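You operate a simulated robot arm through the tools that you are given. There is no shell and no other tool.

You are at the controls of a simulated robot arm. One attempt, no reset.

TASK
Plug the red coupling into port 2 and feed both ports at 6 bar.
Fine: latch it before you open the orange handle; set the black pressure knob to 6; port 1 stays open.

The check looks at the end state, three seconds after you hand in, the way a careful person would. Anything else that was tipped, shoved, dropped, spilled or broken makes it a failure.

THE ROBOT
A 6-joint arm with a two-finger parallel gripper, fixed in place. Base frame: the origin is on the floor under the middle of its stand, x ahead of it, y to its left, z up; the work surface is at about z = 860. Units: mm, degrees, N and s.
It reaches about 1313 mm from its shoulder. Its first joint turns from -166.0 to 166.0 degrees. Payload 3.43 kg.
The tool frame sits at the grasp point between the pads (the TCP): z along the fingers, y along the line on which they close. The tips reach 34 mm beyond it. Largest opening 128 mm; finger width 24, thickness 12; the body of the gripper, 48 by 130 mm, starts 96 mm behind the TCP.
Orientation is that of the tool frame in the base frame, as a unit quaternion [w, x, y, z]. With the fingers straight down and closing along the base's y, the tool's x points along the base's -x, its y along +y and its z along -z.

THE INTERFACE
- The arm moves only by the tool servo_tool. Its argument "plan" is one flat list of numbers, 6 for each row, row after row: the shift along the tool's x, y, z in mm, then the turn, a rotation vector about the tool's x, y, z in degrees. In form: [x, y, z, wx, wy, wz, x, y, z, wx, wy, wz, ...]. A call has 1 to 20 rows; each row is the pose to reach, as a shift and turn from the pose commanded when the call began, along the tool's axes at that moment. "grip" is the gripper command, from -1 (shut) to 1 (fully open), values between in proportion, set as the call begins (left out, the last holds). Each row takes 0.2 s and may step no farther than 50 mm and 8.6 degrees from the row before; otherwise, or with a gripper value out of range, the whole call is refused. Where a pose cannot be reached the arm comes as near as it can. A force on the tool above 80 N (or 10 N above the force at the start of the call, whichever is more), or a blocked arm, ends the call early, and 0.2 s more pass. Each finger travels about 153 mm/s and halts on what it meets, pressing with about 22 N; the grip force reading is that of the motor and also rises with nothing between the fingers. The clock runs only during rows and for 0.2 s after the last one: add rows that repeat a pose to give the fingers time. The reply holds the time, the measured pose of the TCP, the force on the tool along the base axes, the opening and the grip force, in the units named above and with some noise, with the torque about the TCP (base axes, N m) and any sound that the robot's microphone picked up.
- Cameras (640 x 400 px; columns grow to the right, rows downward): "scene" is fixed at [223.9, 496.2, 1451.9]; the picture's right is [-0.76, -0.66, 0.00], its down [-0.33, 0.38, -0.87] and it looks along [0.57, -0.66, -0.50] (base axes); focal length 362 px, centre (320, 200). "wrist" rides on the gripper at [76, -11, -160] in the tool frame; the picture's right is [0.15, 0.99, 0.00], its down [-0.88, 0.13, -0.46] and it looks along [-0.45, 0.07, 0.89] (tool axes); focal length 234 px, centre (320, 200). There is no depth. A picture from a camera that has moved, and an enlarged one, comes with that camera's place and axes in the base frame and with its lens. The place of the scene camera against the robot may be out by one fixed shift of up to 12 mm in any direction.
- snapshot(camera): a new picture of that camera. The clock stands still meanwhile.
- close_up(camera, box): a new picture of the part [left, top, right, bottom] of that camera's present view, enlarged. The clock stands still meanwhile.
- hand_in(): hands the job in; it is judged then, once.

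Nothing tells you positions but the pictures and the camera data. Unless the task says otherwise, let go and move clear before handing in.

The tools are called after ">>>" as name(argument=value, ...) on one line, values as JSON. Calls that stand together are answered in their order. servo_tool: Moves the arm, as the interface text tells. Its arguments: {"type":"object","properties":{"plan":{"type":"array"},"grip":{"type":"number"}},"required":["plan"]} The other tools are called the same way: snapshot (camera) takes a picture; close_up (camera, box) takes an enlarged picture of a part of a camera's view; hand_in () hands the job in.

At the start:

```text
time: 0.0
position: [675.6, -99.1, 1141.7]
tool_rot: [0.0, 0.0, 1.0, 0.0]
ft_force: [0.4, -0.2, 0.8]
ft_torque: [0.05, 0.05, 0.0]
width: 127.9
finger_force: 0.0
```

scene: 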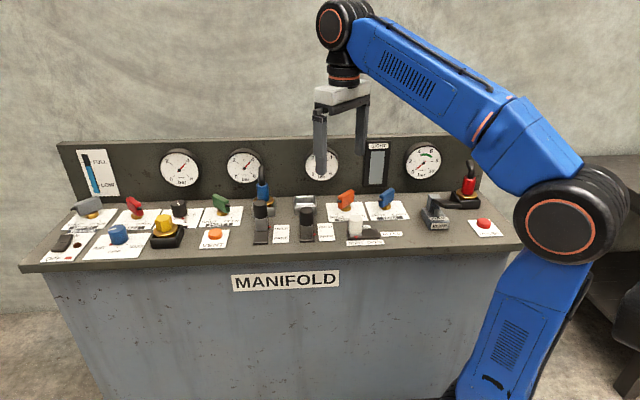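
wrist: 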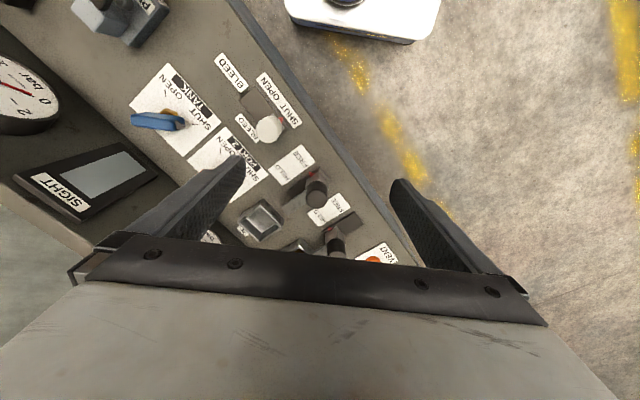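

I see a manifold console with gauges, colored handles, and couplings; the red coupling appears parked at the right of the scene picture. I'll take enlarged pictures to read the labels before moving.

>>> close_up(camera="scene", box=[40, 140, 200, 260])

>>> close_up(camera="scene", box=[140, 150, 300, 260])

>>> close_up(camera="scene", box=[240, 150, 400, 260])

>>> close_up(camera="scene", box=[360, 130, 520, 250])

>>> close_up(camera="wrist", box=[80, 0, 400, 280])

```text
3.33 times, centred on (120, 200) of scene
camera zoom: at [223.9, 496.2, 1451.9], right [-0.76, -0.66, 0.0], down [-0.33, 0.38, -0.87], along [0.57, -0.66, -0.5], focal length 1206 px, centre (987, 200)
```

zoom: 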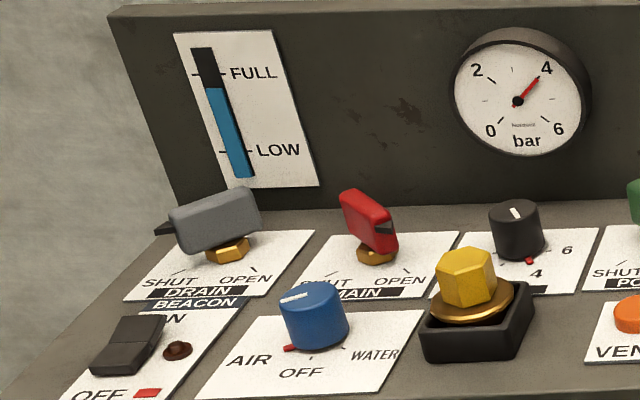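

```text
3.64 times, centred on (220, 205) of scene
camera zoom: at [223.9, 496.2, 1451.9], right [-0.76, -0.66, 0.0], down [-0.33, 0.38, -0.87], along [0.57, -0.66, -0.5], focal length 1316 px, centre (684, 182)
```

zoom: 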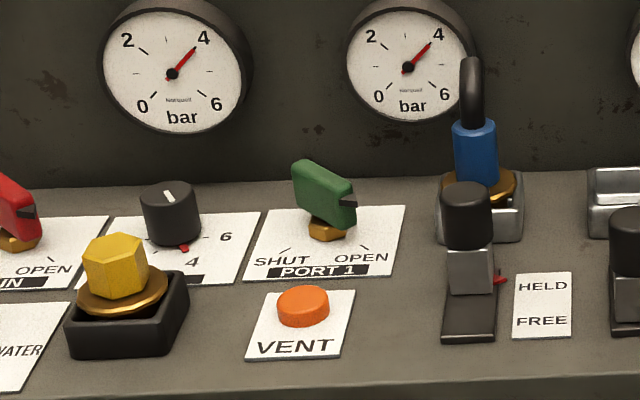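

```text
3.64 times, centred on (320, 205) of scene
camera zoom: at [223.9, 496.2, 1451.9], right [-0.76, -0.66, 0.0], down [-0.33, 0.38, -0.87], along [0.57, -0.66, -0.5], focal length 1316 px, centre (320, 182)
```

zoom: 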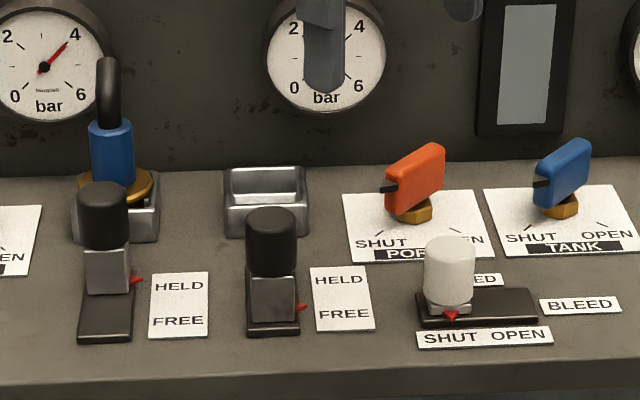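

```text
3.33 times, centred on (440, 190) of scene
camera zoom: at [223.9, 496.2, 1451.9], right [-0.76, -0.66, 0.0], down [-0.33, 0.38, -0.87], along [0.57, -0.66, -0.5], focal length 1206 px, centre (-80, 233)
```

zoom: 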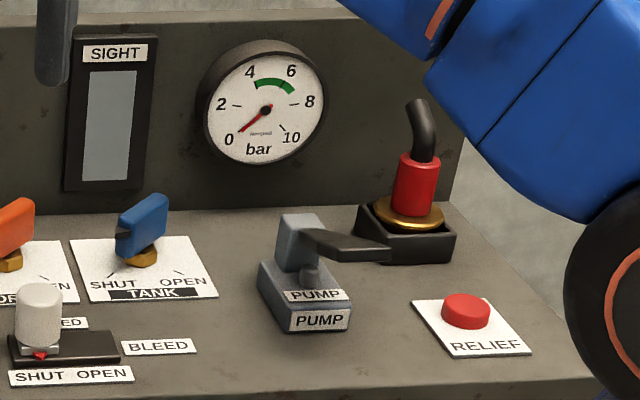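

```text
1.43 times, centred on (240, 140) of wrist
camera zoom: at [599.0, -110.8, 1301.6], right [-0.15, 0.99, 0.0], down [0.88, 0.13, 0.46], along [0.45, 0.07, -0.89], focal length 334 px, centre (434, 286)
```

zoom: 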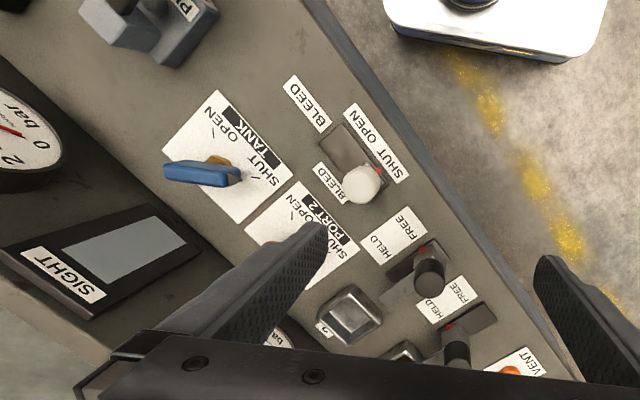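

The console runs diagonally (about 45°) in the base frame. I estimate the red coupling dock at about (529, -558), the empty port 2 socket at about (889, -198), and its latch is at FREE. I'll move high over the red coupling to look at it with the wrist camera.

>>> servo_tool(plan=[14.6, -45, 0, 0, 0, 0, 29.2, -90, 0, 0, 0, 0, 43.8, -135, 0, 0, 0, 0, 58.4, -180, 0, 0, 0, 0, 73, -225, 0, 0, 0, 0, 87.6, -270, 0, 0, 0, 0, 102.2, -315, 0, 0, 0, 0, 116.8, -360, 0, 0, 0, 0, 131.4, -405, 0, 0, 0, 0, 146, -450, 0, 0, 0, 0, 146, -450, 0, 0, 0, 0], grip=1)

```text
time: 2.4
position: [530.9, -551.6, 1141.0]
tool_rot: [-0.001, 0.0, 1.0, 0.0]
ft_force: [0.5, 0.4, -0.8]
ft_torque: [-0.04, -0.02, -0.02]
width: 128.4
finger_force: 0.0
```

The arm should now be above the red coupling at about (531, -552). I'll look with both cameras.

>>> snapshot(camera="wrist")

>>> snapshot(camera="scene")

```text
taken
camera wrist: at [454.5, -565.2, 1301.1], right [-0.15, 0.99, 0.0], down [0.88, 0.13, 0.46], along [0.45, 0.07, -0.89], focal length 234 px, centre (320, 200)
```

wrist: 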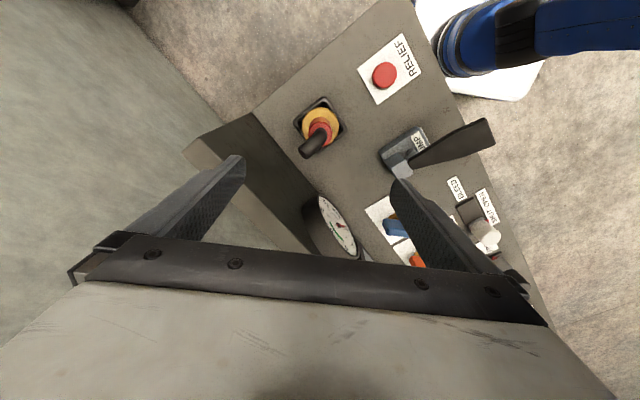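

```text
taken
```

scene: 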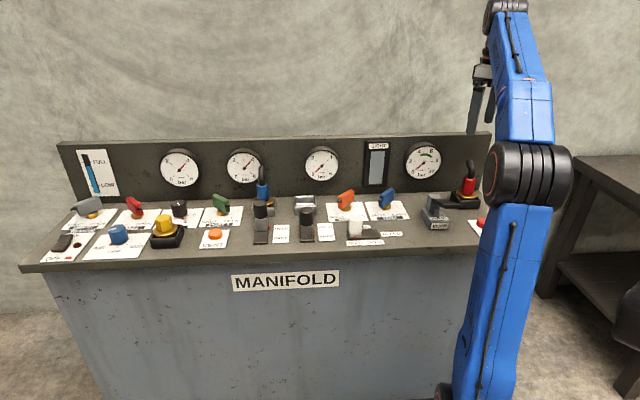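

The red coupling stands at about (521–529, -555) in its dock, with its hose bending toward the back panel. I'll turn the gripper 45° about its axis so that the fingers close along the console row, then look again.

>>> servo_tool(plan=[0, 0, 0, 0, 0, 7.5, 0, 0, 0, 0, 0, 15, 0, 0, 0, 0, 0, 22.5, 0, 0, 0, 0, 0, 30, 0, 0, 0, 0, 0, 37.5, 0, 0, 0, 0, 0, 45, 0, 0, 0, 0, 0, 45])

>>> snapshot(camera="wrist")

>>> close_up(camera="wrist", box=[200, 20, 440, 220])

```text
time: 4.0
position: [529.8, -548.7, 1141.7]
tool_rot: [-0.001, 0.383, 0.924, 0.0]
ft_force: [0.1, -0.1, -0.6]
ft_torque: [-0.01, 0.0, 0.01]
width: 127.9
finger_force: 0.0
```

```text
taken
camera wrist: at [467.7, -504.7, 1301.7], right [0.6, 0.8, 0.0], down [0.71, -0.53, 0.46], along [0.37, -0.27, -0.89], focal length 234 px, centre (320, 200)
```

wrist: 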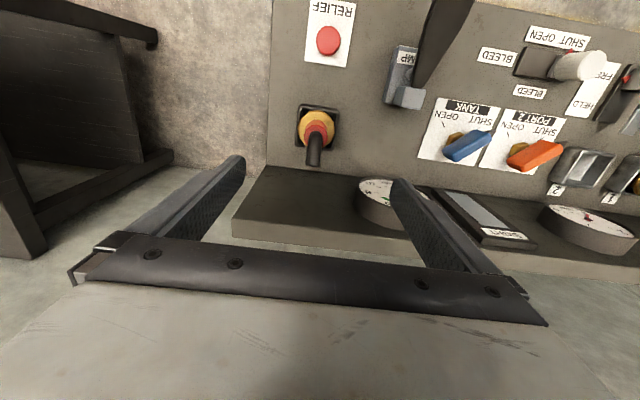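

```text
2.00 times, centred on (320, 120) of wrist
camera zoom: at [467.7, -504.7, 1301.7], right [0.6, 0.8, 0.0], down [0.71, -0.53, 0.46], along [0.37, -0.27, -0.89], focal length 468 px, centre (320, 360)
```

zoom: 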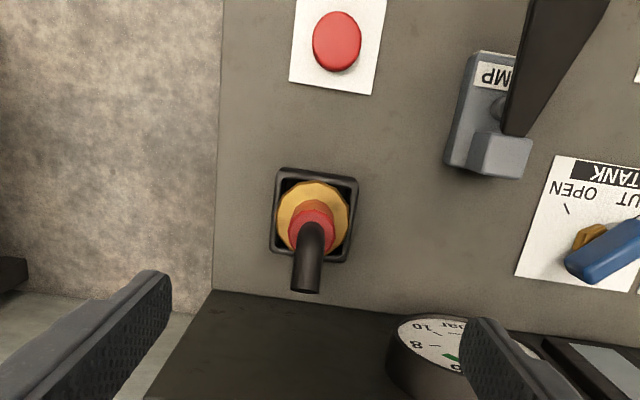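

The console row runs at about 45–46° and the coupling axis is near (520.5, -550), with the red body at z ≈ 910–960 and the hose top near z ≈ 1005. I'll narrow the opening, centre over it and come down part way to check alignment.

>>> servo_tool(plan=[5.9, -7.3, 20, 0, 0, 0, 5.9, -7.3, 50, 0, 0, 0, 5.9, -7.3, 75, 0, 0, 0, 5.9, -7.3, 75, 0, 0, 0], grip=0.33)

>>> snapshot(camera="wrist")

>>> close_up(camera="wrist", box=[220, 60, 420, 220])

>>> close_up(camera="scene", box=[400, 80, 540, 220])

```text
time: 5.0
position: [522.7, -548.9, 1066.8]
tool_rot: [0.0, 0.383, 0.924, 0.0]
ft_force: [-0.1, -0.2, -1.0]
ft_torque: [-0.02, -0.02, 0.01]
width: 85.1
finger_force: 0.0
```

```text
taken
camera wrist: at [460.1, -504.6, 1226.8], right [0.6, 0.8, 0.0], down [0.71, -0.53, 0.46], along [0.37, -0.27, -0.89], focal length 234 px, centre (320, 200)
```

wrist: 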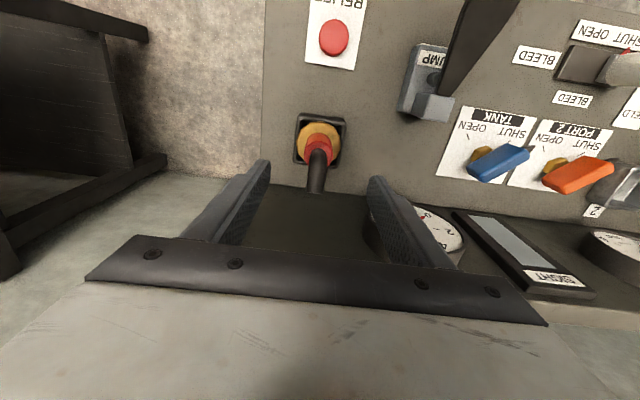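

```text
2.50 times, centred on (320, 140) of wrist
camera zoom: at [460.1, -504.6, 1226.8], right [0.6, 0.8, 0.0], down [0.71, -0.53, 0.46], along [0.37, -0.27, -0.89], focal length 585 px, centre (320, 350)
```

zoom: 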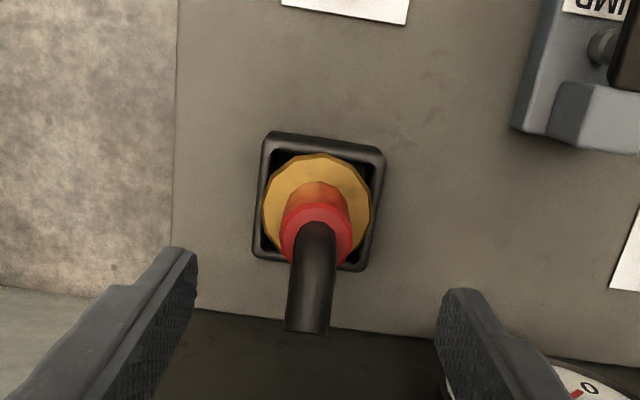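

```text
2.86 times, centred on (470, 150) of scene
camera zoom: at [223.9, 496.2, 1451.9], right [-0.76, -0.66, 0.0], down [-0.33, 0.38, -0.87], along [0.57, -0.66, -0.5], focal length 1034 px, centre (-109, 343)
```

zoom: 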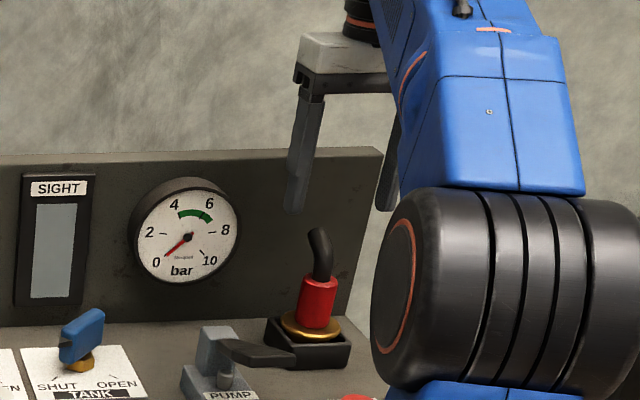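

The coupling axis is at about (521.7, -551), nearly centred between the fingers. I'll descend around the red body to z ≈ 950 with the fingers still open, then check before closing.

>>> servo_tool(plan=[-0.8, -2.2, 25, 0, 0, 0, -0.8, -2.2, 50, 0, 0, 0, -0.8, -2.2, 75, 0, 0, 0, -0.8, -2.2, 97, 0, 0, 0, -0.8, -2.2, 117, 0, 0, 0, -0.8, -2.2, 117, 0, 0, 0])

>>> snapshot(camera="wrist")

>>> close_up(camera="scene", box=[400, 80, 540, 220])

```text
time: 6.4
position: [519.2, -551.3, 949.4]
tool_rot: [0.0, 0.382, 0.924, 0.0]
ft_force: [0.4, -0.2, 0.1]
ft_torque: [0.0, 0.0, -0.01]
width: 85.1
finger_force: 0.0
```

```text
taken
camera wrist: at [456.8, -507.4, 1109.4], right [0.6, 0.8, 0.0], down [0.71, -0.53, 0.46], along [0.37, -0.27, -0.89], focal length 234 px, centre (320, 200)
```

wrist: 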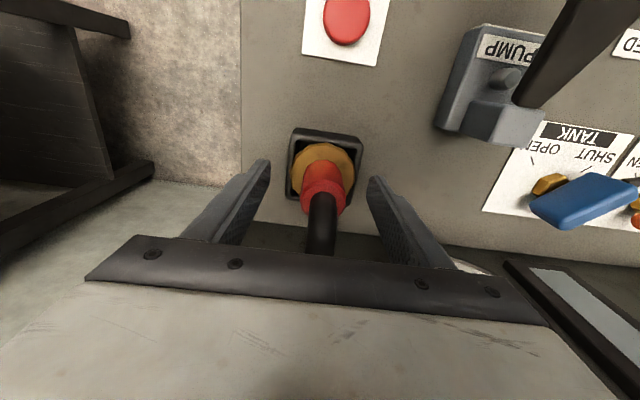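

```text
2.86 times, centred on (470, 150) of scene
camera zoom: at [223.9, 496.2, 1451.9], right [-0.76, -0.66, 0.0], down [-0.33, 0.38, -0.87], along [0.57, -0.66, -0.5], focal length 1034 px, centre (-109, 343)
```

zoom: 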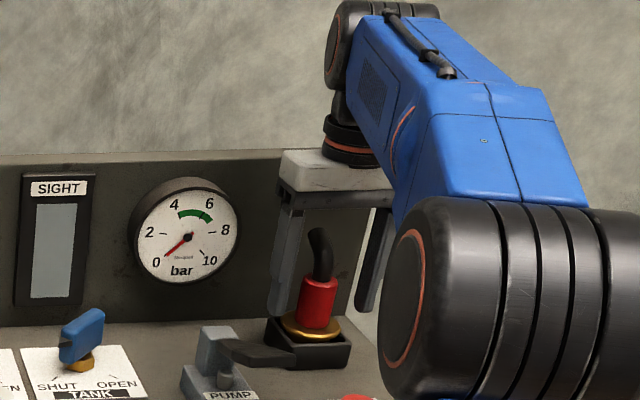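

The fingers straddle the red body well, tips just above the brass flange. I'll close the gripper while holding still.

>>> servo_tool(plan=[0, 0, 0, 0, 0, 0, 0, 0, 0, 0, 0, 0, 0, 0, 0, 0, 0, 0, 0, 0, 0, 0, 0, 0], grip=-1)

>>> snapshot(camera="wrist")

>>> close_up(camera="scene", box=[400, 80, 540, 220])

```text
time: 7.4
position: [519.8, -551.4, 949.4]
tool_rot: [0.0, 0.382, 0.924, 0.0]
ft_force: [-0.5, 0.3, 0.9]
ft_torque: [0.05, 0.04, -0.01]
width: 35.4
finger_force: 21.8
```

```text
taken
camera wrist: at [456.9, -507.6, 1109.5], right [0.6, 0.8, 0.0], down [0.71, -0.53, 0.46], along [0.37, -0.27, -0.89], focal length 234 px, centre (320, 200)
```

wrist: 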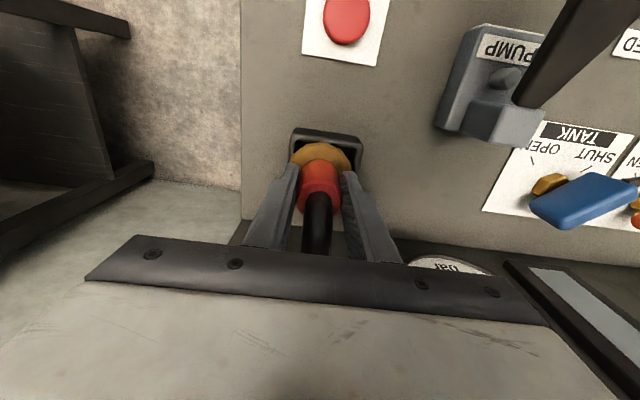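

```text
2.86 times, centred on (470, 150) of scene
camera zoom: at [223.9, 496.2, 1451.9], right [-0.76, -0.66, 0.0], down [-0.33, 0.38, -0.87], along [0.57, -0.66, -0.5], focal length 1034 px, centre (-109, 343)
```

zoom: 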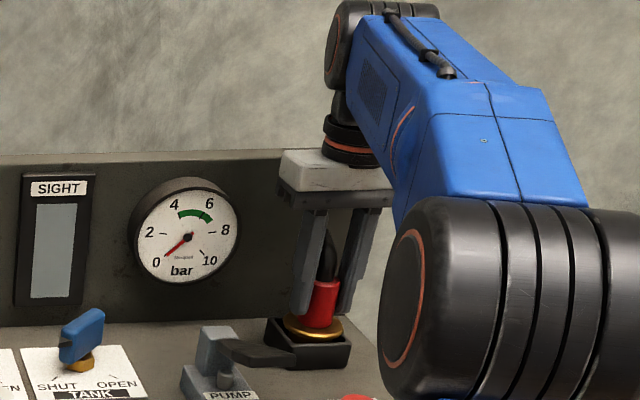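

The coupling is gripped (35.4 mm, 22 N). I'll lift it straight up out of the dock.

>>> servo_tool(plan=[0, 0, -10, 0, 0, 0, 0, 0, -25, 0, 0, 0, 0, 0, -45, 0, 0, 0, 0, 0, -70, 0, 0, 0, 0, 0, -100, 0, 0, 0, 0, 0, -130, 0, 0, 0, 0, 0, -160, 0, 0, 0, 0, 0, -160, 0, 0, 0])

>>> snapshot(camera="wrist")

>>> close_up(camera="scene", box=[400, 20, 580, 220])

```text
time: 9.2
position: [519.7, -550.3, 1107.1]
tool_rot: [0.0, 0.383, 0.924, 0.001]
ft_force: [-0.6, -0.3, -3.7]
ft_torque: [-0.03, 0.03, 0.01]
width: 35.3
finger_force: 22.3
```

```text
taken
camera wrist: at [457.0, -506.9, 1268.5], right [0.6, 0.8, 0.0], down [0.71, -0.53, 0.46], along [0.37, -0.27, -0.89], focal length 234 px, centre (320, 200)
```

wrist: 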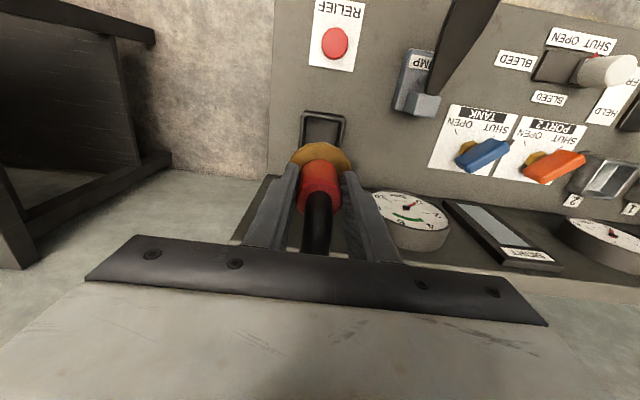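

```text
2.00 times, centred on (490, 120) of scene
camera zoom: at [223.9, 496.2, 1451.9], right [-0.76, -0.66, 0.0], down [-0.33, 0.38, -0.87], along [0.57, -0.66, -0.5], focal length 724 px, centre (-20, 360)
```

zoom: 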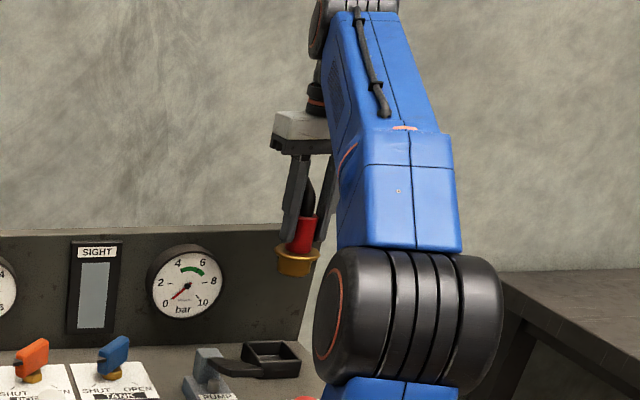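

The coupling is out of its dock and held firmly. Next I'll carry it along the console row toward port 2 (about (881, -191)) at this height, stopping a little short to look.

>>> servo_tool(plan=[0, 30, -10, 0, 0, 0, 0, 70, -10, 0, 0, 0, 0, 115, -10, 0, 0, 0, 0, 160, -10, 0, 0, 0, 0, 205, -10, 0, 0, 0, 0, 250, -10, 0, 0, 0, 0, 295, -10, 0, 0, 0, 0, 340, -10, 0, 0, 0, 0, 380, -10, 0, 0, 0, 0, 410, -10, 0, 0, 0, 0, 430, -10, 0, 0, 0, 0, 430, -10, 0, 0, 0])

>>> snapshot(camera="wrist")

>>> close_up(camera="wrist", box=[300, 40, 540, 240])

>>> snapshot(camera="scene")

```text
time: 11.8
position: [822.3, -249.5, 1120.8]
tool_rot: [0.001, 0.382, 0.924, 0.0]
ft_force: [0.2, 0.1, -4.9]
ft_torque: [0.01, 0.01, 0.02]
width: 35.4
finger_force: 22.0
```

```text
taken
camera wrist: at [760.4, -205.2, 1280.3], right [0.6, 0.8, 0.0], down [0.71, -0.53, 0.46], along [0.37, -0.27, -0.89], focal length 234 px, centre (320, 200)
```

wrist: 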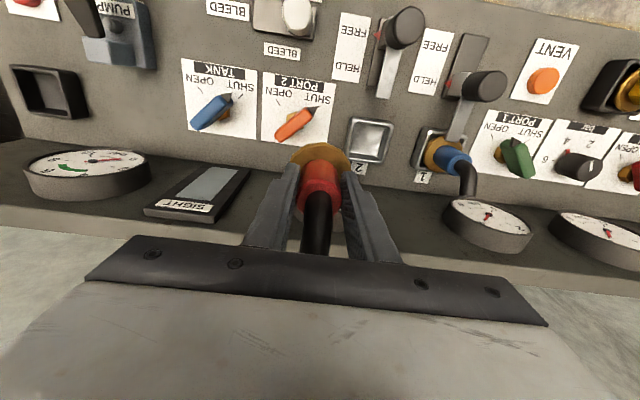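

```text
2.00 times, centred on (420, 140) of wrist
camera zoom: at [760.4, -205.2, 1280.3], right [0.6, 0.8, 0.0], down [0.71, -0.53, 0.46], along [0.37, -0.27, -0.89], focal length 468 px, centre (120, 320)
```

zoom: 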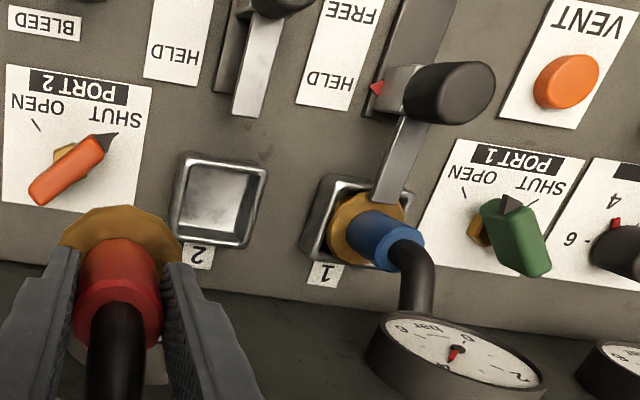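

```text
taken
```

scene: 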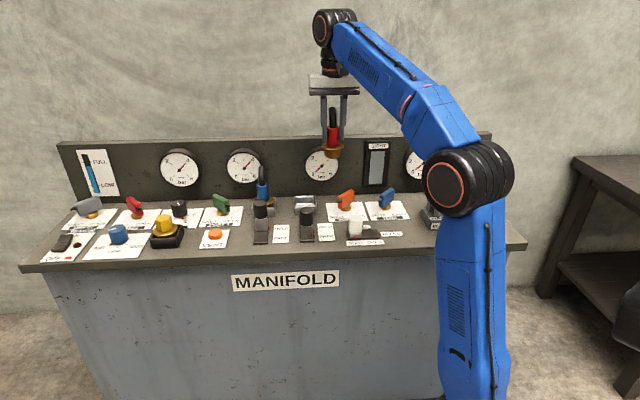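

Port 2 is the empty socket, at about (881.7, -190.3), and its latch bar is pulled back to FREE. The green handle sits at OPEN and the orange one at SHUT. I'll centre the coupling over the socket and come down to z ≈ 1045 to check alignment.

>>> servo_tool(plan=[0.4, 27, 0, 0, 0, 0, 0.8, 55, 0, 0, 0, 0, 1.3, 82.3, 0, 0, 0, 0, 1.3, 82.3, 25, 0, 0, 0, 1.3, 82.3, 50, 0, 0, 0, 1.3, 82.3, 76, 0, 0, 0, 1.3, 82.3, 76, 0, 0, 0])

>>> snapshot(camera="wrist")

>>> close_up(camera="wrist", box=[220, 60, 420, 220])

>>> close_up(camera="scene", box=[240, 110, 380, 250])

```text
time: 13.4
position: [881.4, -187.7, 1043.6]
tool_rot: [0.0, 0.382, 0.924, 0.0]
ft_force: [0.1, 0.0, -3.6]
ft_torque: [0.09, 0.04, 0.01]
width: 35.6
finger_force: 22.1
```

```text
taken
camera wrist: at [819.9, -145.1, 1203.8], right [0.6, 0.8, 0.0], down [0.71, -0.53, 0.46], along [0.37, -0.27, -0.89], focal length 234 px, centre (320, 200)
```

wrist: 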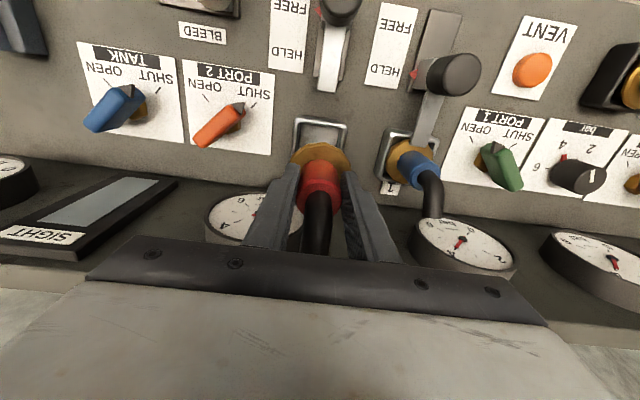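

```text
2.50 times, centred on (320, 140) of wrist
camera zoom: at [819.9, -145.1, 1203.8], right [0.6, 0.8, 0.0], down [0.71, -0.53, 0.46], along [0.37, -0.27, -0.89], focal length 585 px, centre (320, 350)
```

zoom: 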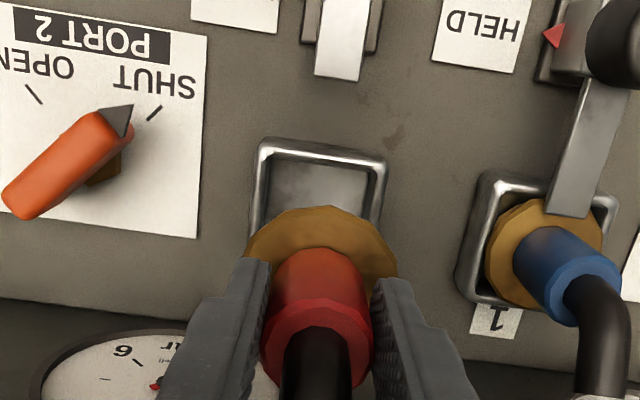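

```text
2.86 times, centred on (310, 180) of scene
camera zoom: at [223.9, 496.2, 1451.9], right [-0.76, -0.66, 0.0], down [-0.33, 0.38, -0.87], along [0.57, -0.66, -0.5], focal length 1034 px, centre (349, 257)
```

zoom: 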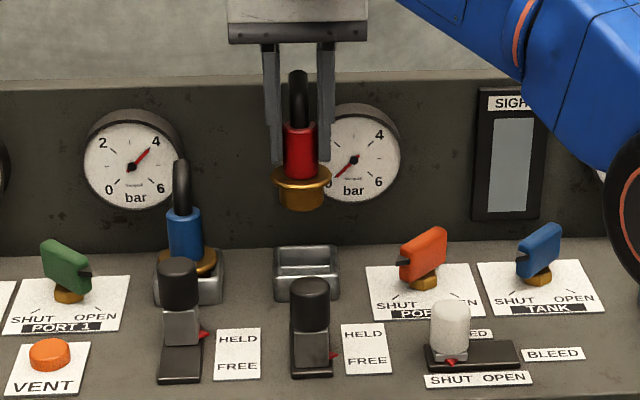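

The coupling is over the socket, but by the picture it is about 2.5 mm too far along the row, which matches the measured overshoot. I'll correct that, lower to about z = 1000 and check again.

>>> servo_tool(plan=[0, -2.7, 0, 0, 0, 0, 0, -2.7, 20, 0, 0, 0, 0, -2.7, 42, 0, 0, 0, 0, -2.7, 42, 0, 0, 0])

>>> close_up(camera="wrist", box=[270, 80, 370, 170])

>>> close_up(camera="scene", box=[260, 150, 360, 230])

```text
time: 14.4
position: [878.0, -191.0, 999.6]
tool_rot: [0.001, 0.383, 0.924, 0.0]
ft_force: [0.3, 0.2, -4.4]
ft_torque: [0.02, 0.01, 0.01]
width: 35.3
finger_force: 22.1
```

```text
4.44 times, centred on (320, 125) of wrist
camera zoom: at [816.2, -146.3, 1160.7], right [0.6, 0.8, 0.0], down [0.71, -0.53, 0.46], along [0.37, -0.27, -0.89], focal length 1041 px, centre (320, 533)
```

zoom: 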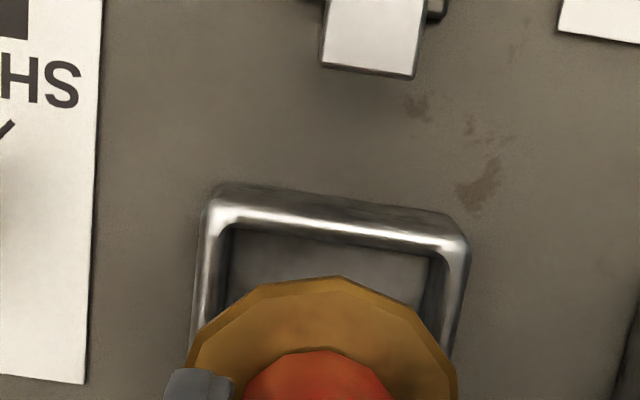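

```text
5.00 times, centred on (310, 190) of scene
camera zoom: at [223.9, 496.2, 1451.9], right [-0.76, -0.66, 0.0], down [-0.33, 0.38, -0.87], along [0.57, -0.66, -0.5], focal length 1809 px, centre (370, 250)
```

zoom: 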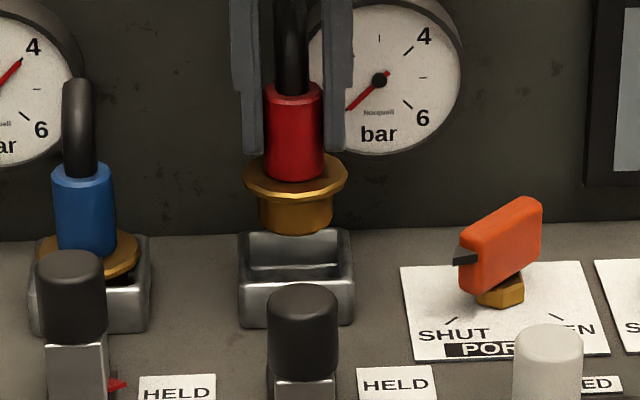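

The scene picture shows the plug laterally over the socket within about 1 mm, and the wrist picture suggests a shift of about +1.5 mm along the row. I'll enlarge the wrist view more to check the front-back alignment.

>>> close_up(camera="wrist", box=[294, 110, 354, 150])

>>> close_up(camera="wrist", box=[380, 100, 480, 200])

```text
10.00 times, centred on (324, 130) of wrist
camera zoom: at [816.2, -146.3, 1160.7], right [0.6, 0.8, 0.0], down [0.71, -0.53, 0.46], along [0.37, -0.27, -0.89], focal length 2342 px, centre (280, 900)
```

zoom: 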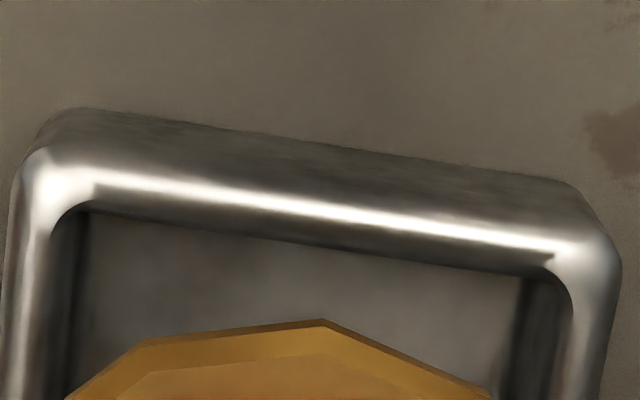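

```text
4.00 times, centred on (430, 150) of wrist
camera zoom: at [816.2, -146.3, 1160.7], right [0.6, 0.8, 0.0], down [0.71, -0.53, 0.46], along [0.37, -0.27, -0.89], focal length 937 px, centre (-120, 400)
```

zoom: 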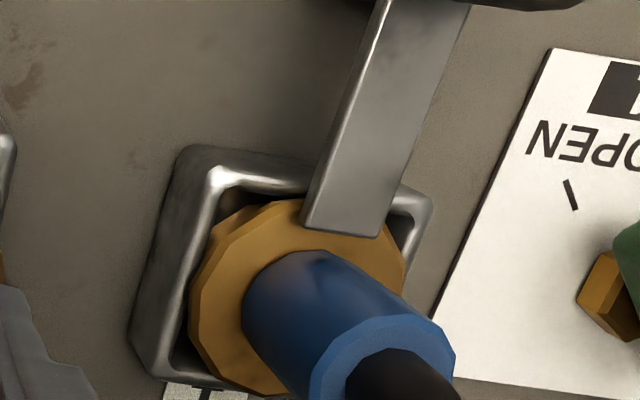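

By combining several rows of evidence, I take the socket centre to be about 3 mm further back and 1.5 mm further along the row than the coupling is now. I'll apply that and lower to z ≈ 980, just above the rim, to compare directly.

>>> servo_tool(plan=[-3.2, 1.5, 0, 0, 0, 0, -3.2, 1.5, 10, 0, 0, 0, -3.2, 1.5, 19, 0, 0, 0, -3.2, 1.5, 19, 0, 0, 0])

>>> close_up(camera="wrist", box=[270, 80, 370, 170])

>>> close_up(camera="scene", box=[270, 170, 340, 220])

```text
time: 15.4
position: [881.1, -191.9, 983.0]
tool_rot: [-0.001, 0.382, 0.924, 0.001]
ft_force: [0.0, 0.2, -5.0]
ft_torque: [0.02, -0.01, -0.03]
width: 35.5
finger_force: 21.4
```

```text
4.44 times, centred on (320, 125) of wrist
camera zoom: at [819.7, -147.4, 1142.3], right [0.6, 0.8, 0.0], down [0.71, -0.53, 0.46], along [0.37, -0.27, -0.89], focal length 1041 px, centre (320, 533)
```

zoom: 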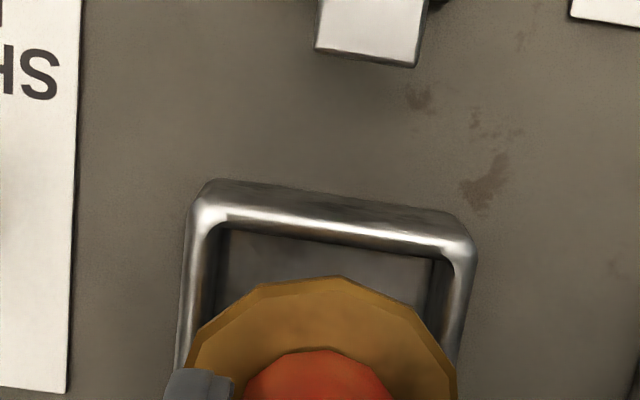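

```text
8.00 times, centred on (305, 195) of scene
camera zoom: at [223.9, 496.2, 1451.9], right [-0.76, -0.66, 0.0], down [-0.33, 0.38, -0.87], along [0.57, -0.66, -0.5], focal length 2894 px, centre (440, 240)
```

zoom: 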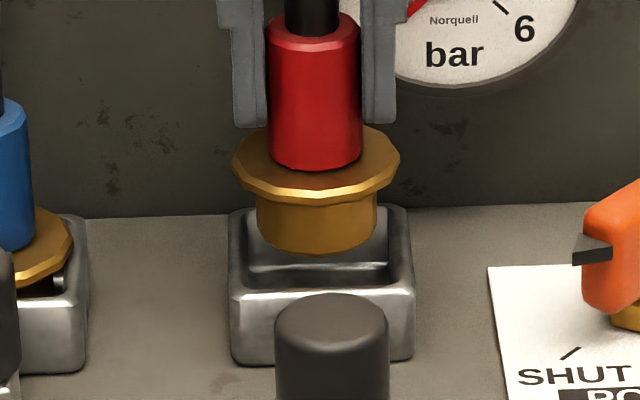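

Both views show the plug centred over the socket to within about 1 mm. I'll descend gently in small steps and watch the force.

>>> servo_tool(plan=[-0.4, -0.5, 4, 0, 0, 0, -0.4, -0.5, 8, 0, 0, 0, -0.4, -0.5, 12, 0, 0, 0, -0.4, -0.5, 16, 0, 0, 0, -0.4, -0.5, 16, 0, 0, 0])

>>> close_up(camera="scene", box=[270, 170, 340, 220])

```text
time: 16.6
position: [882.5, -191.7, 967.2]
tool_rot: [0.0, 0.383, 0.924, 0.0]
ft_force: [-0.2, 0.5, -4.7]
ft_torque: [-0.01, 0.0, 0.01]
width: 35.1
finger_force: 21.9
```

```text
8.00 times, centred on (305, 195) of scene
camera zoom: at [223.9, 496.2, 1451.9], right [-0.76, -0.66, 0.0], down [-0.33, 0.38, -0.87], along [0.57, -0.66, -0.5], focal length 2894 px, centre (440, 240)
```

zoom: 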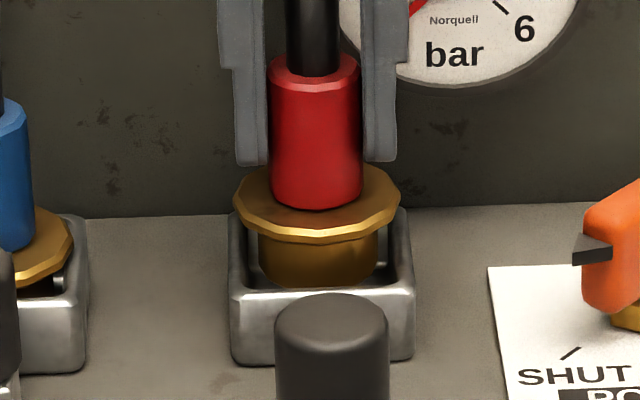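

The plug is entering the socket freely with no contact force. By comparison with the blue flange, about 18 mm remain, so I'll continue slowly.

>>> servo_tool(plan=[0, 0, 3, 0, 0, 0, 0, 0, 6, 0, 0, 0, 0, 0, 9, 0, 0, 0, 0, 0, 12, 0, 0, 0, 0, 0, 12, 0, 0, 0])

>>> close_up(camera="scene", box=[270, 170, 340, 220])

```text
time: 17.8
position: [882.3, -192.7, 954.7]
tool_rot: [0.0, 0.383, 0.924, 0.0]
ft_force: [0.3, -0.7, -4.3]
ft_torque: [0.05, 0.04, 0.0]
width: 35.4
finger_force: 21.6
```

```text
8.00 times, centred on (305, 195) of scene
camera zoom: at [223.9, 496.2, 1451.9], right [-0.76, -0.66, 0.0], down [-0.33, 0.38, -0.87], along [0.57, -0.66, -0.5], focal length 2894 px, centre (440, 240)
```

zoom: 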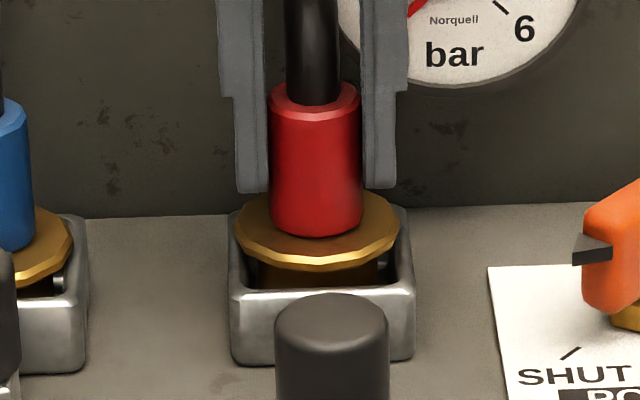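

The flange is now about 7 mm above where the blue one sits. I'll continue in 1.5–2 mm steps until it seats.

>>> servo_tool(plan=[0, 0, 1.5, 0, 0, 0, 0, 0, 3, 0, 0, 0, 0, 0, 4.5, 0, 0, 0, 0, 0, 5.5, 0, 0, 0, 0, 0, 5.5, 0, 0, 0])

>>> close_up(camera="scene", box=[250, 170, 340, 225])

```text
time: 19.0
position: [881.3, -191.9, 950.6]
tool_rot: [0.001, 0.383, 0.924, 0.0]
ft_force: [4.4, 0.8, 18.3]
ft_torque: [0.17, -0.33, -0.01]
width: 35.2
finger_force: 21.8
```

```text
7.11 times, centred on (295, 198) of scene
camera zoom: at [223.9, 496.2, 1451.9], right [-0.76, -0.66, 0.0], down [-0.33, 0.38, -0.87], along [0.57, -0.66, -0.5], focal length 2572 px, centre (498, 218)
```

zoom: 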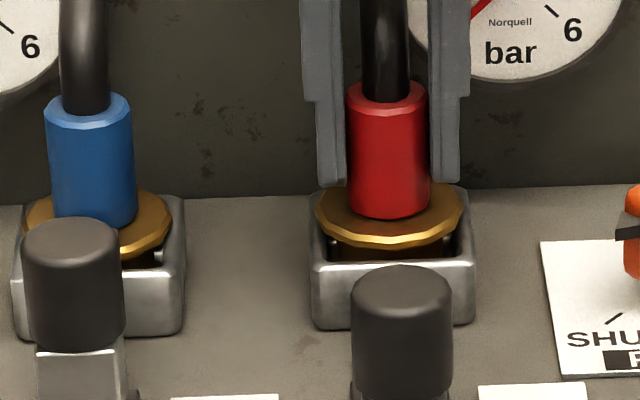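

I have contact (about 22 N upward) with the flange still roughly 2 mm above the blue one's level, and a small sideways force toward +x. I'll ease in that direction by about 0.8 mm and press a little further.

>>> servo_tool(plan=[-0.4, 0.5, 0, 0, 0, 0, -0.5, 0.6, 0, 0, 0, 0, -0.5, 0.6, 1, 0, 0, 0, -0.5, 0.6, 2, 0, 0, 0, -0.5, 0.6, 2, 0, 0, 0])

>>> close_up(camera="scene", box=[250, 170, 340, 225])

>>> close_up(camera="wrist", box=[250, 80, 430, 200])

```text
time: 20.2
position: [882.4, -192.6, 948.1]
tool_rot: [0.001, 0.383, 0.924, 0.0]
ft_force: [-2.1, -0.6, 19.0]
ft_torque: [-0.34, 0.05, -0.04]
width: 35.6
finger_force: 21.7
```

```text
7.11 times, centred on (295, 198) of scene
camera zoom: at [223.9, 496.2, 1451.9], right [-0.76, -0.66, 0.0], down [-0.33, 0.38, -0.87], along [0.57, -0.66, -0.5], focal length 2572 px, centre (498, 218)
```

zoom: 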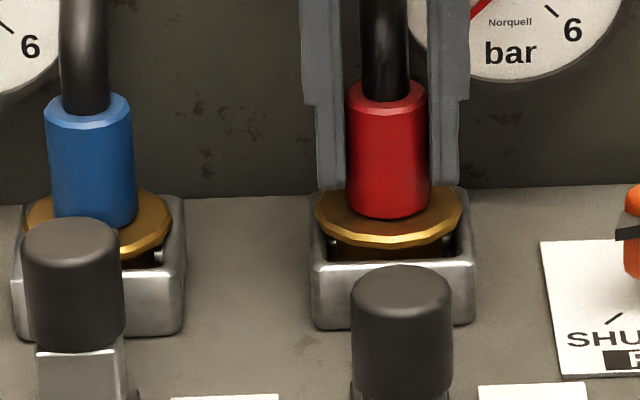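

```text
3.33 times, centred on (340, 140) of wrist
camera zoom: at [819.9, -147.8, 1107.6], right [0.6, 0.8, 0.0], down [0.71, -0.53, 0.46], along [0.37, -0.27, -0.89], focal length 781 px, centre (253, 400)
```

zoom: 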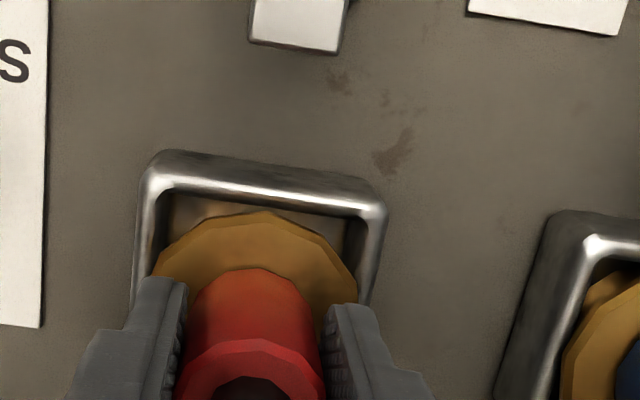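

The coupling did not move in that push; the fingers slid about 2 mm down its body, so it is resting on something. I'll enlarge the views to compare its seating with the blue one.

>>> close_up(camera="scene", box=[250, 178, 285, 220])

>>> close_up(camera="scene", box=[287, 178, 322, 220])

>>> snapshot(camera="wrist")

```text
9.52 times, centred on (268, 199) of scene
camera zoom: at [223.9, 496.2, 1451.9], right [-0.76, -0.66, 0.0], down [-0.33, 0.38, -0.87], along [0.57, -0.66, -0.5], focal length 3445 px, centre (820, 210)
```

zoom: 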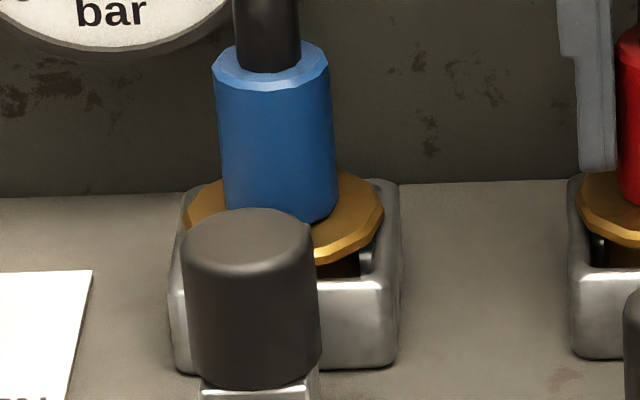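

```text
9.52 times, centred on (304, 199) of scene
camera zoom: at [223.9, 496.2, 1451.9], right [-0.76, -0.66, 0.0], down [-0.33, 0.38, -0.87], along [0.57, -0.66, -0.5], focal length 3445 px, centre (468, 210)
```

zoom: 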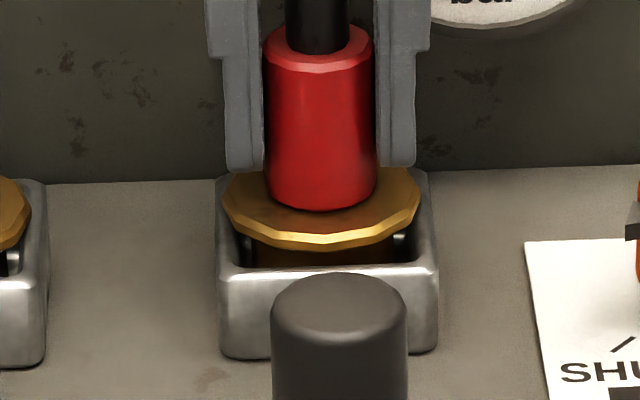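

```text
taken
camera wrist: at [819.9, -147.8, 1107.6], right [0.6, 0.8, 0.0], down [0.71, -0.53, 0.46], along [0.37, -0.27, -0.89], focal length 234 px, centre (320, 200)
```

wrist: 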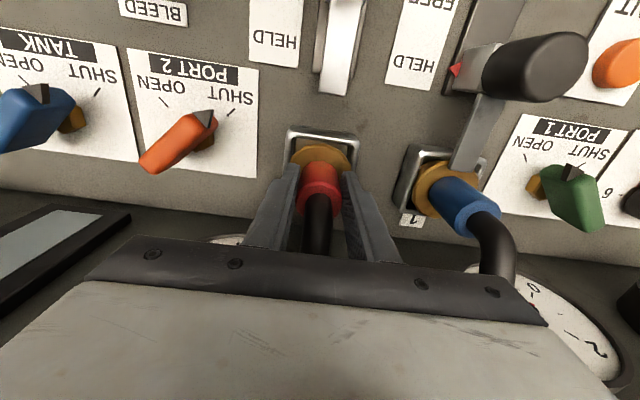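

Measured against each socket box, the red flange now sits at the same level as the blue one, so it is seated. I'll release it and rise straight up.

>>> servo_tool(plan=[0, 0, 0, 0, 0, 0, 0, 0, 0, 0, 0, 0, 0, 0, 0, 0, 0, 0], grip=0.25)

>>> close_up(camera="scene", box=[287, 178, 322, 220])

>>> snapshot(camera="wrist")

```text
time: 21.0
position: [882.9, -191.5, 946.6]
tool_rot: [-0.001, 0.382, 0.924, 0.0]
ft_force: [0.4, 0.5, 0.1]
ft_torque: [0.01, -0.03, -0.01]
width: 79.9
finger_force: 0.1
```

```text
9.52 times, centred on (304, 199) of scene
camera zoom: at [223.9, 496.2, 1451.9], right [-0.76, -0.66, 0.0], down [-0.33, 0.38, -0.87], along [0.57, -0.66, -0.5], focal length 3445 px, centre (468, 210)
```

zoom: 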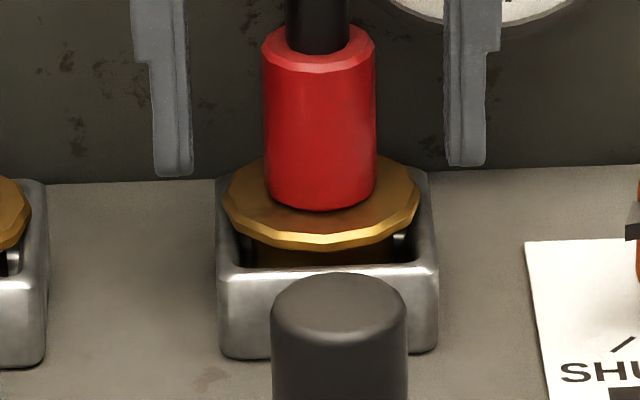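

```text
taken
camera wrist: at [820.6, -147.9, 1106.9], right [0.6, 0.8, 0.0], down [0.72, -0.53, 0.46], along [0.37, -0.27, -0.89], focal length 234 px, centre (320, 200)
```

wrist: 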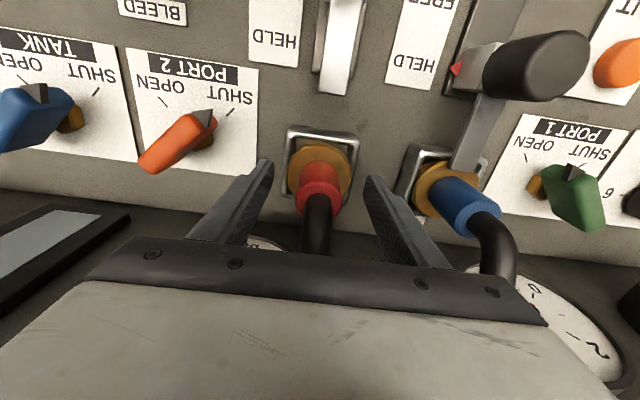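

The coupling stays seated after release. I'll rise clear of its hose and move toward the front so I can see the port 2 latch.

>>> servo_tool(plan=[0, 0, -15, 0, 0, 0, 0, 0, -40, 0, 0, 0, 0, 0, -70, 0, 0, 0, 0, 0, -105, 0, 0, 0, 0, 0, -145, 0, 0, 0, 30, 0, -150, 0, 0, 0, 65, 0, -150, 0, 0, 0, 100, 0, -150, 0, 0, 0, 120, 0, -150, 0, 0, 0, 120, 0, -150, 0, 0, 0])

>>> snapshot(camera="wrist")

>>> close_up(camera="wrist", box=[240, 60, 440, 220])

>>> snapshot(camera="scene")

```text
time: 23.2
position: [799.8, -106.7, 1095.8]
tool_rot: [0.0, 0.383, 0.924, 0.0]
ft_force: [0.4, -0.1, 0.3]
ft_torque: [-0.02, -0.05, -0.03]
width: 80.2
finger_force: 0.0
```

```text
taken
camera wrist: at [736.0, -62.2, 1255.9], right [0.6, 0.8, 0.0], down [0.71, -0.53, 0.46], along [0.37, -0.27, -0.89], focal length 234 px, centre (320, 200)
```

wrist: 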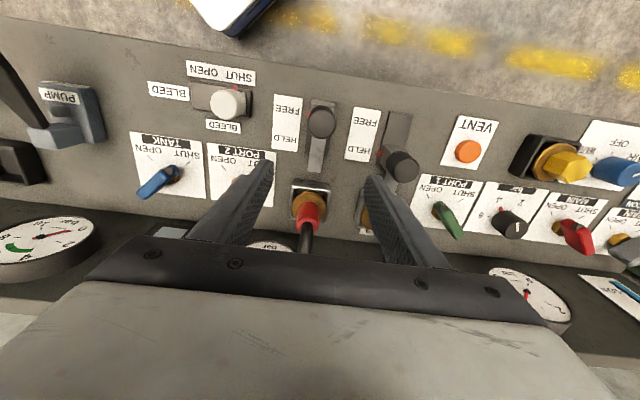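

```text
2.50 times, centred on (340, 140) of wrist
camera zoom: at [736.0, -62.2, 1255.9], right [0.6, 0.8, 0.0], down [0.71, -0.53, 0.46], along [0.37, -0.27, -0.89], focal length 585 px, centre (270, 350)
```

zoom: 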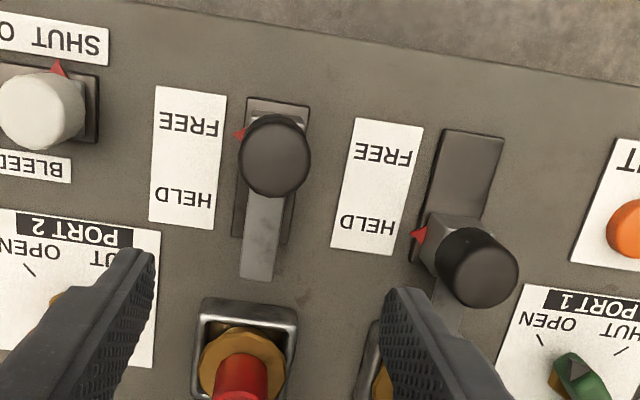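

```text
taken
```

scene: 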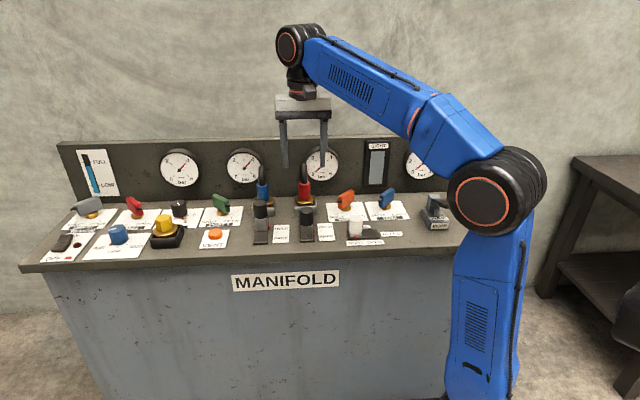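

The port 2 latch knob (black, at FREE) is about 150 mm in front of the socket, with its top at about z ≈ 945; the latch 1 knob at HELD is about 43 mm further back, so that is the travel. I'll position over the knob and descend part way to check.

>>> servo_tool(plan=[15, -1, 0, 0, 0, 0, 30, -2.5, 0, 0, 0, 0, 30, -2.5, 35, 0, 0, 0, 30, -2.5, 70, 0, 0, 0, 30, -2.5, 90, 0, 0, 0, 30, -2.5, 90, 0, 0, 0])

>>> snapshot(camera="wrist")

>>> close_up(camera="scene", box=[250, 150, 350, 250])

```text
time: 24.6
position: [774.9, -88.1, 1005.0]
tool_rot: [0.0, 0.382, 0.924, 0.0]
ft_force: [0.4, -0.1, 0.7]
ft_torque: [0.02, 0.0, -0.01]
width: 79.8
finger_force: 0.1
```

```text
taken
camera wrist: at [712.2, -43.5, 1165.5], right [0.6, 0.8, 0.0], down [0.71, -0.53, 0.46], along [0.37, -0.27, -0.89], focal length 234 px, centre (320, 200)
```

wrist: 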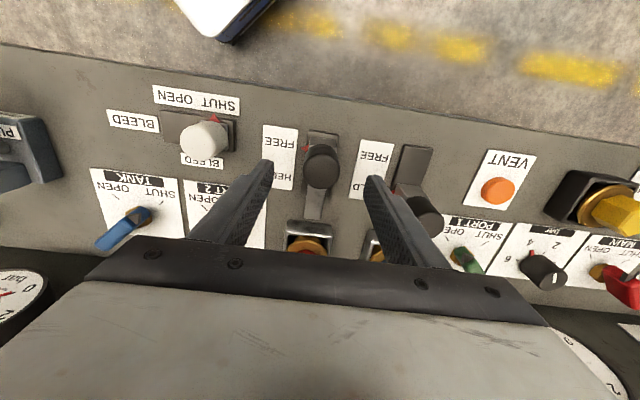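

```text
4.00 times, centred on (300, 200) of scene
camera zoom: at [223.9, 496.2, 1451.9], right [-0.76, -0.66, 0.0], down [-0.33, 0.38, -0.87], along [0.57, -0.66, -0.5], focal length 1447 px, centre (400, 200)
```

zoom: 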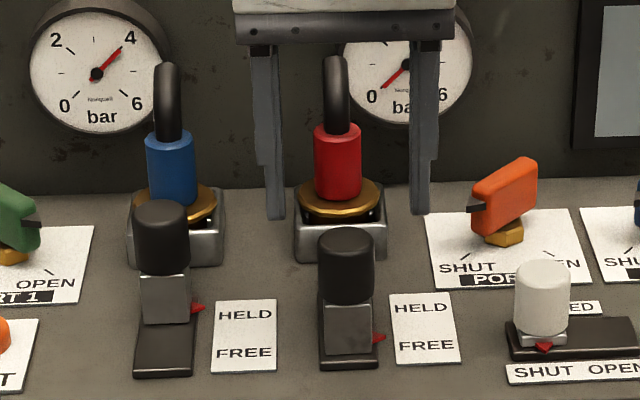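

The fingers look nearly centred on the latch knob. I'll enlarge once to fine-tune before descending onto it.

>>> close_up(camera="wrist", box=[270, 110, 370, 190])

```text
5.00 times, centred on (320, 150) of wrist
camera zoom: at [712.2, -43.5, 1165.5], right [0.6, 0.8, 0.0], down [0.71, -0.53, 0.46], along [0.37, -0.27, -0.89], focal length 1171 px, centre (320, 450)
```

zoom: 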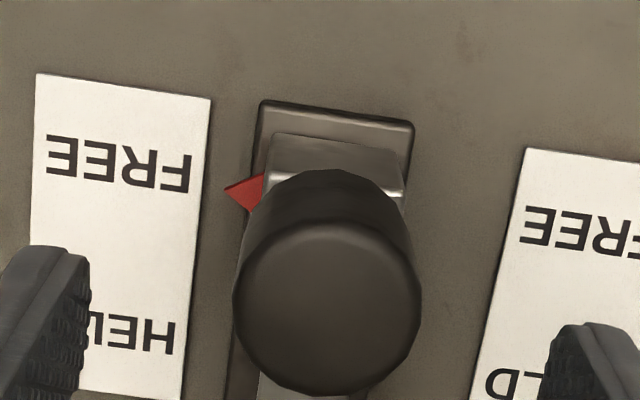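

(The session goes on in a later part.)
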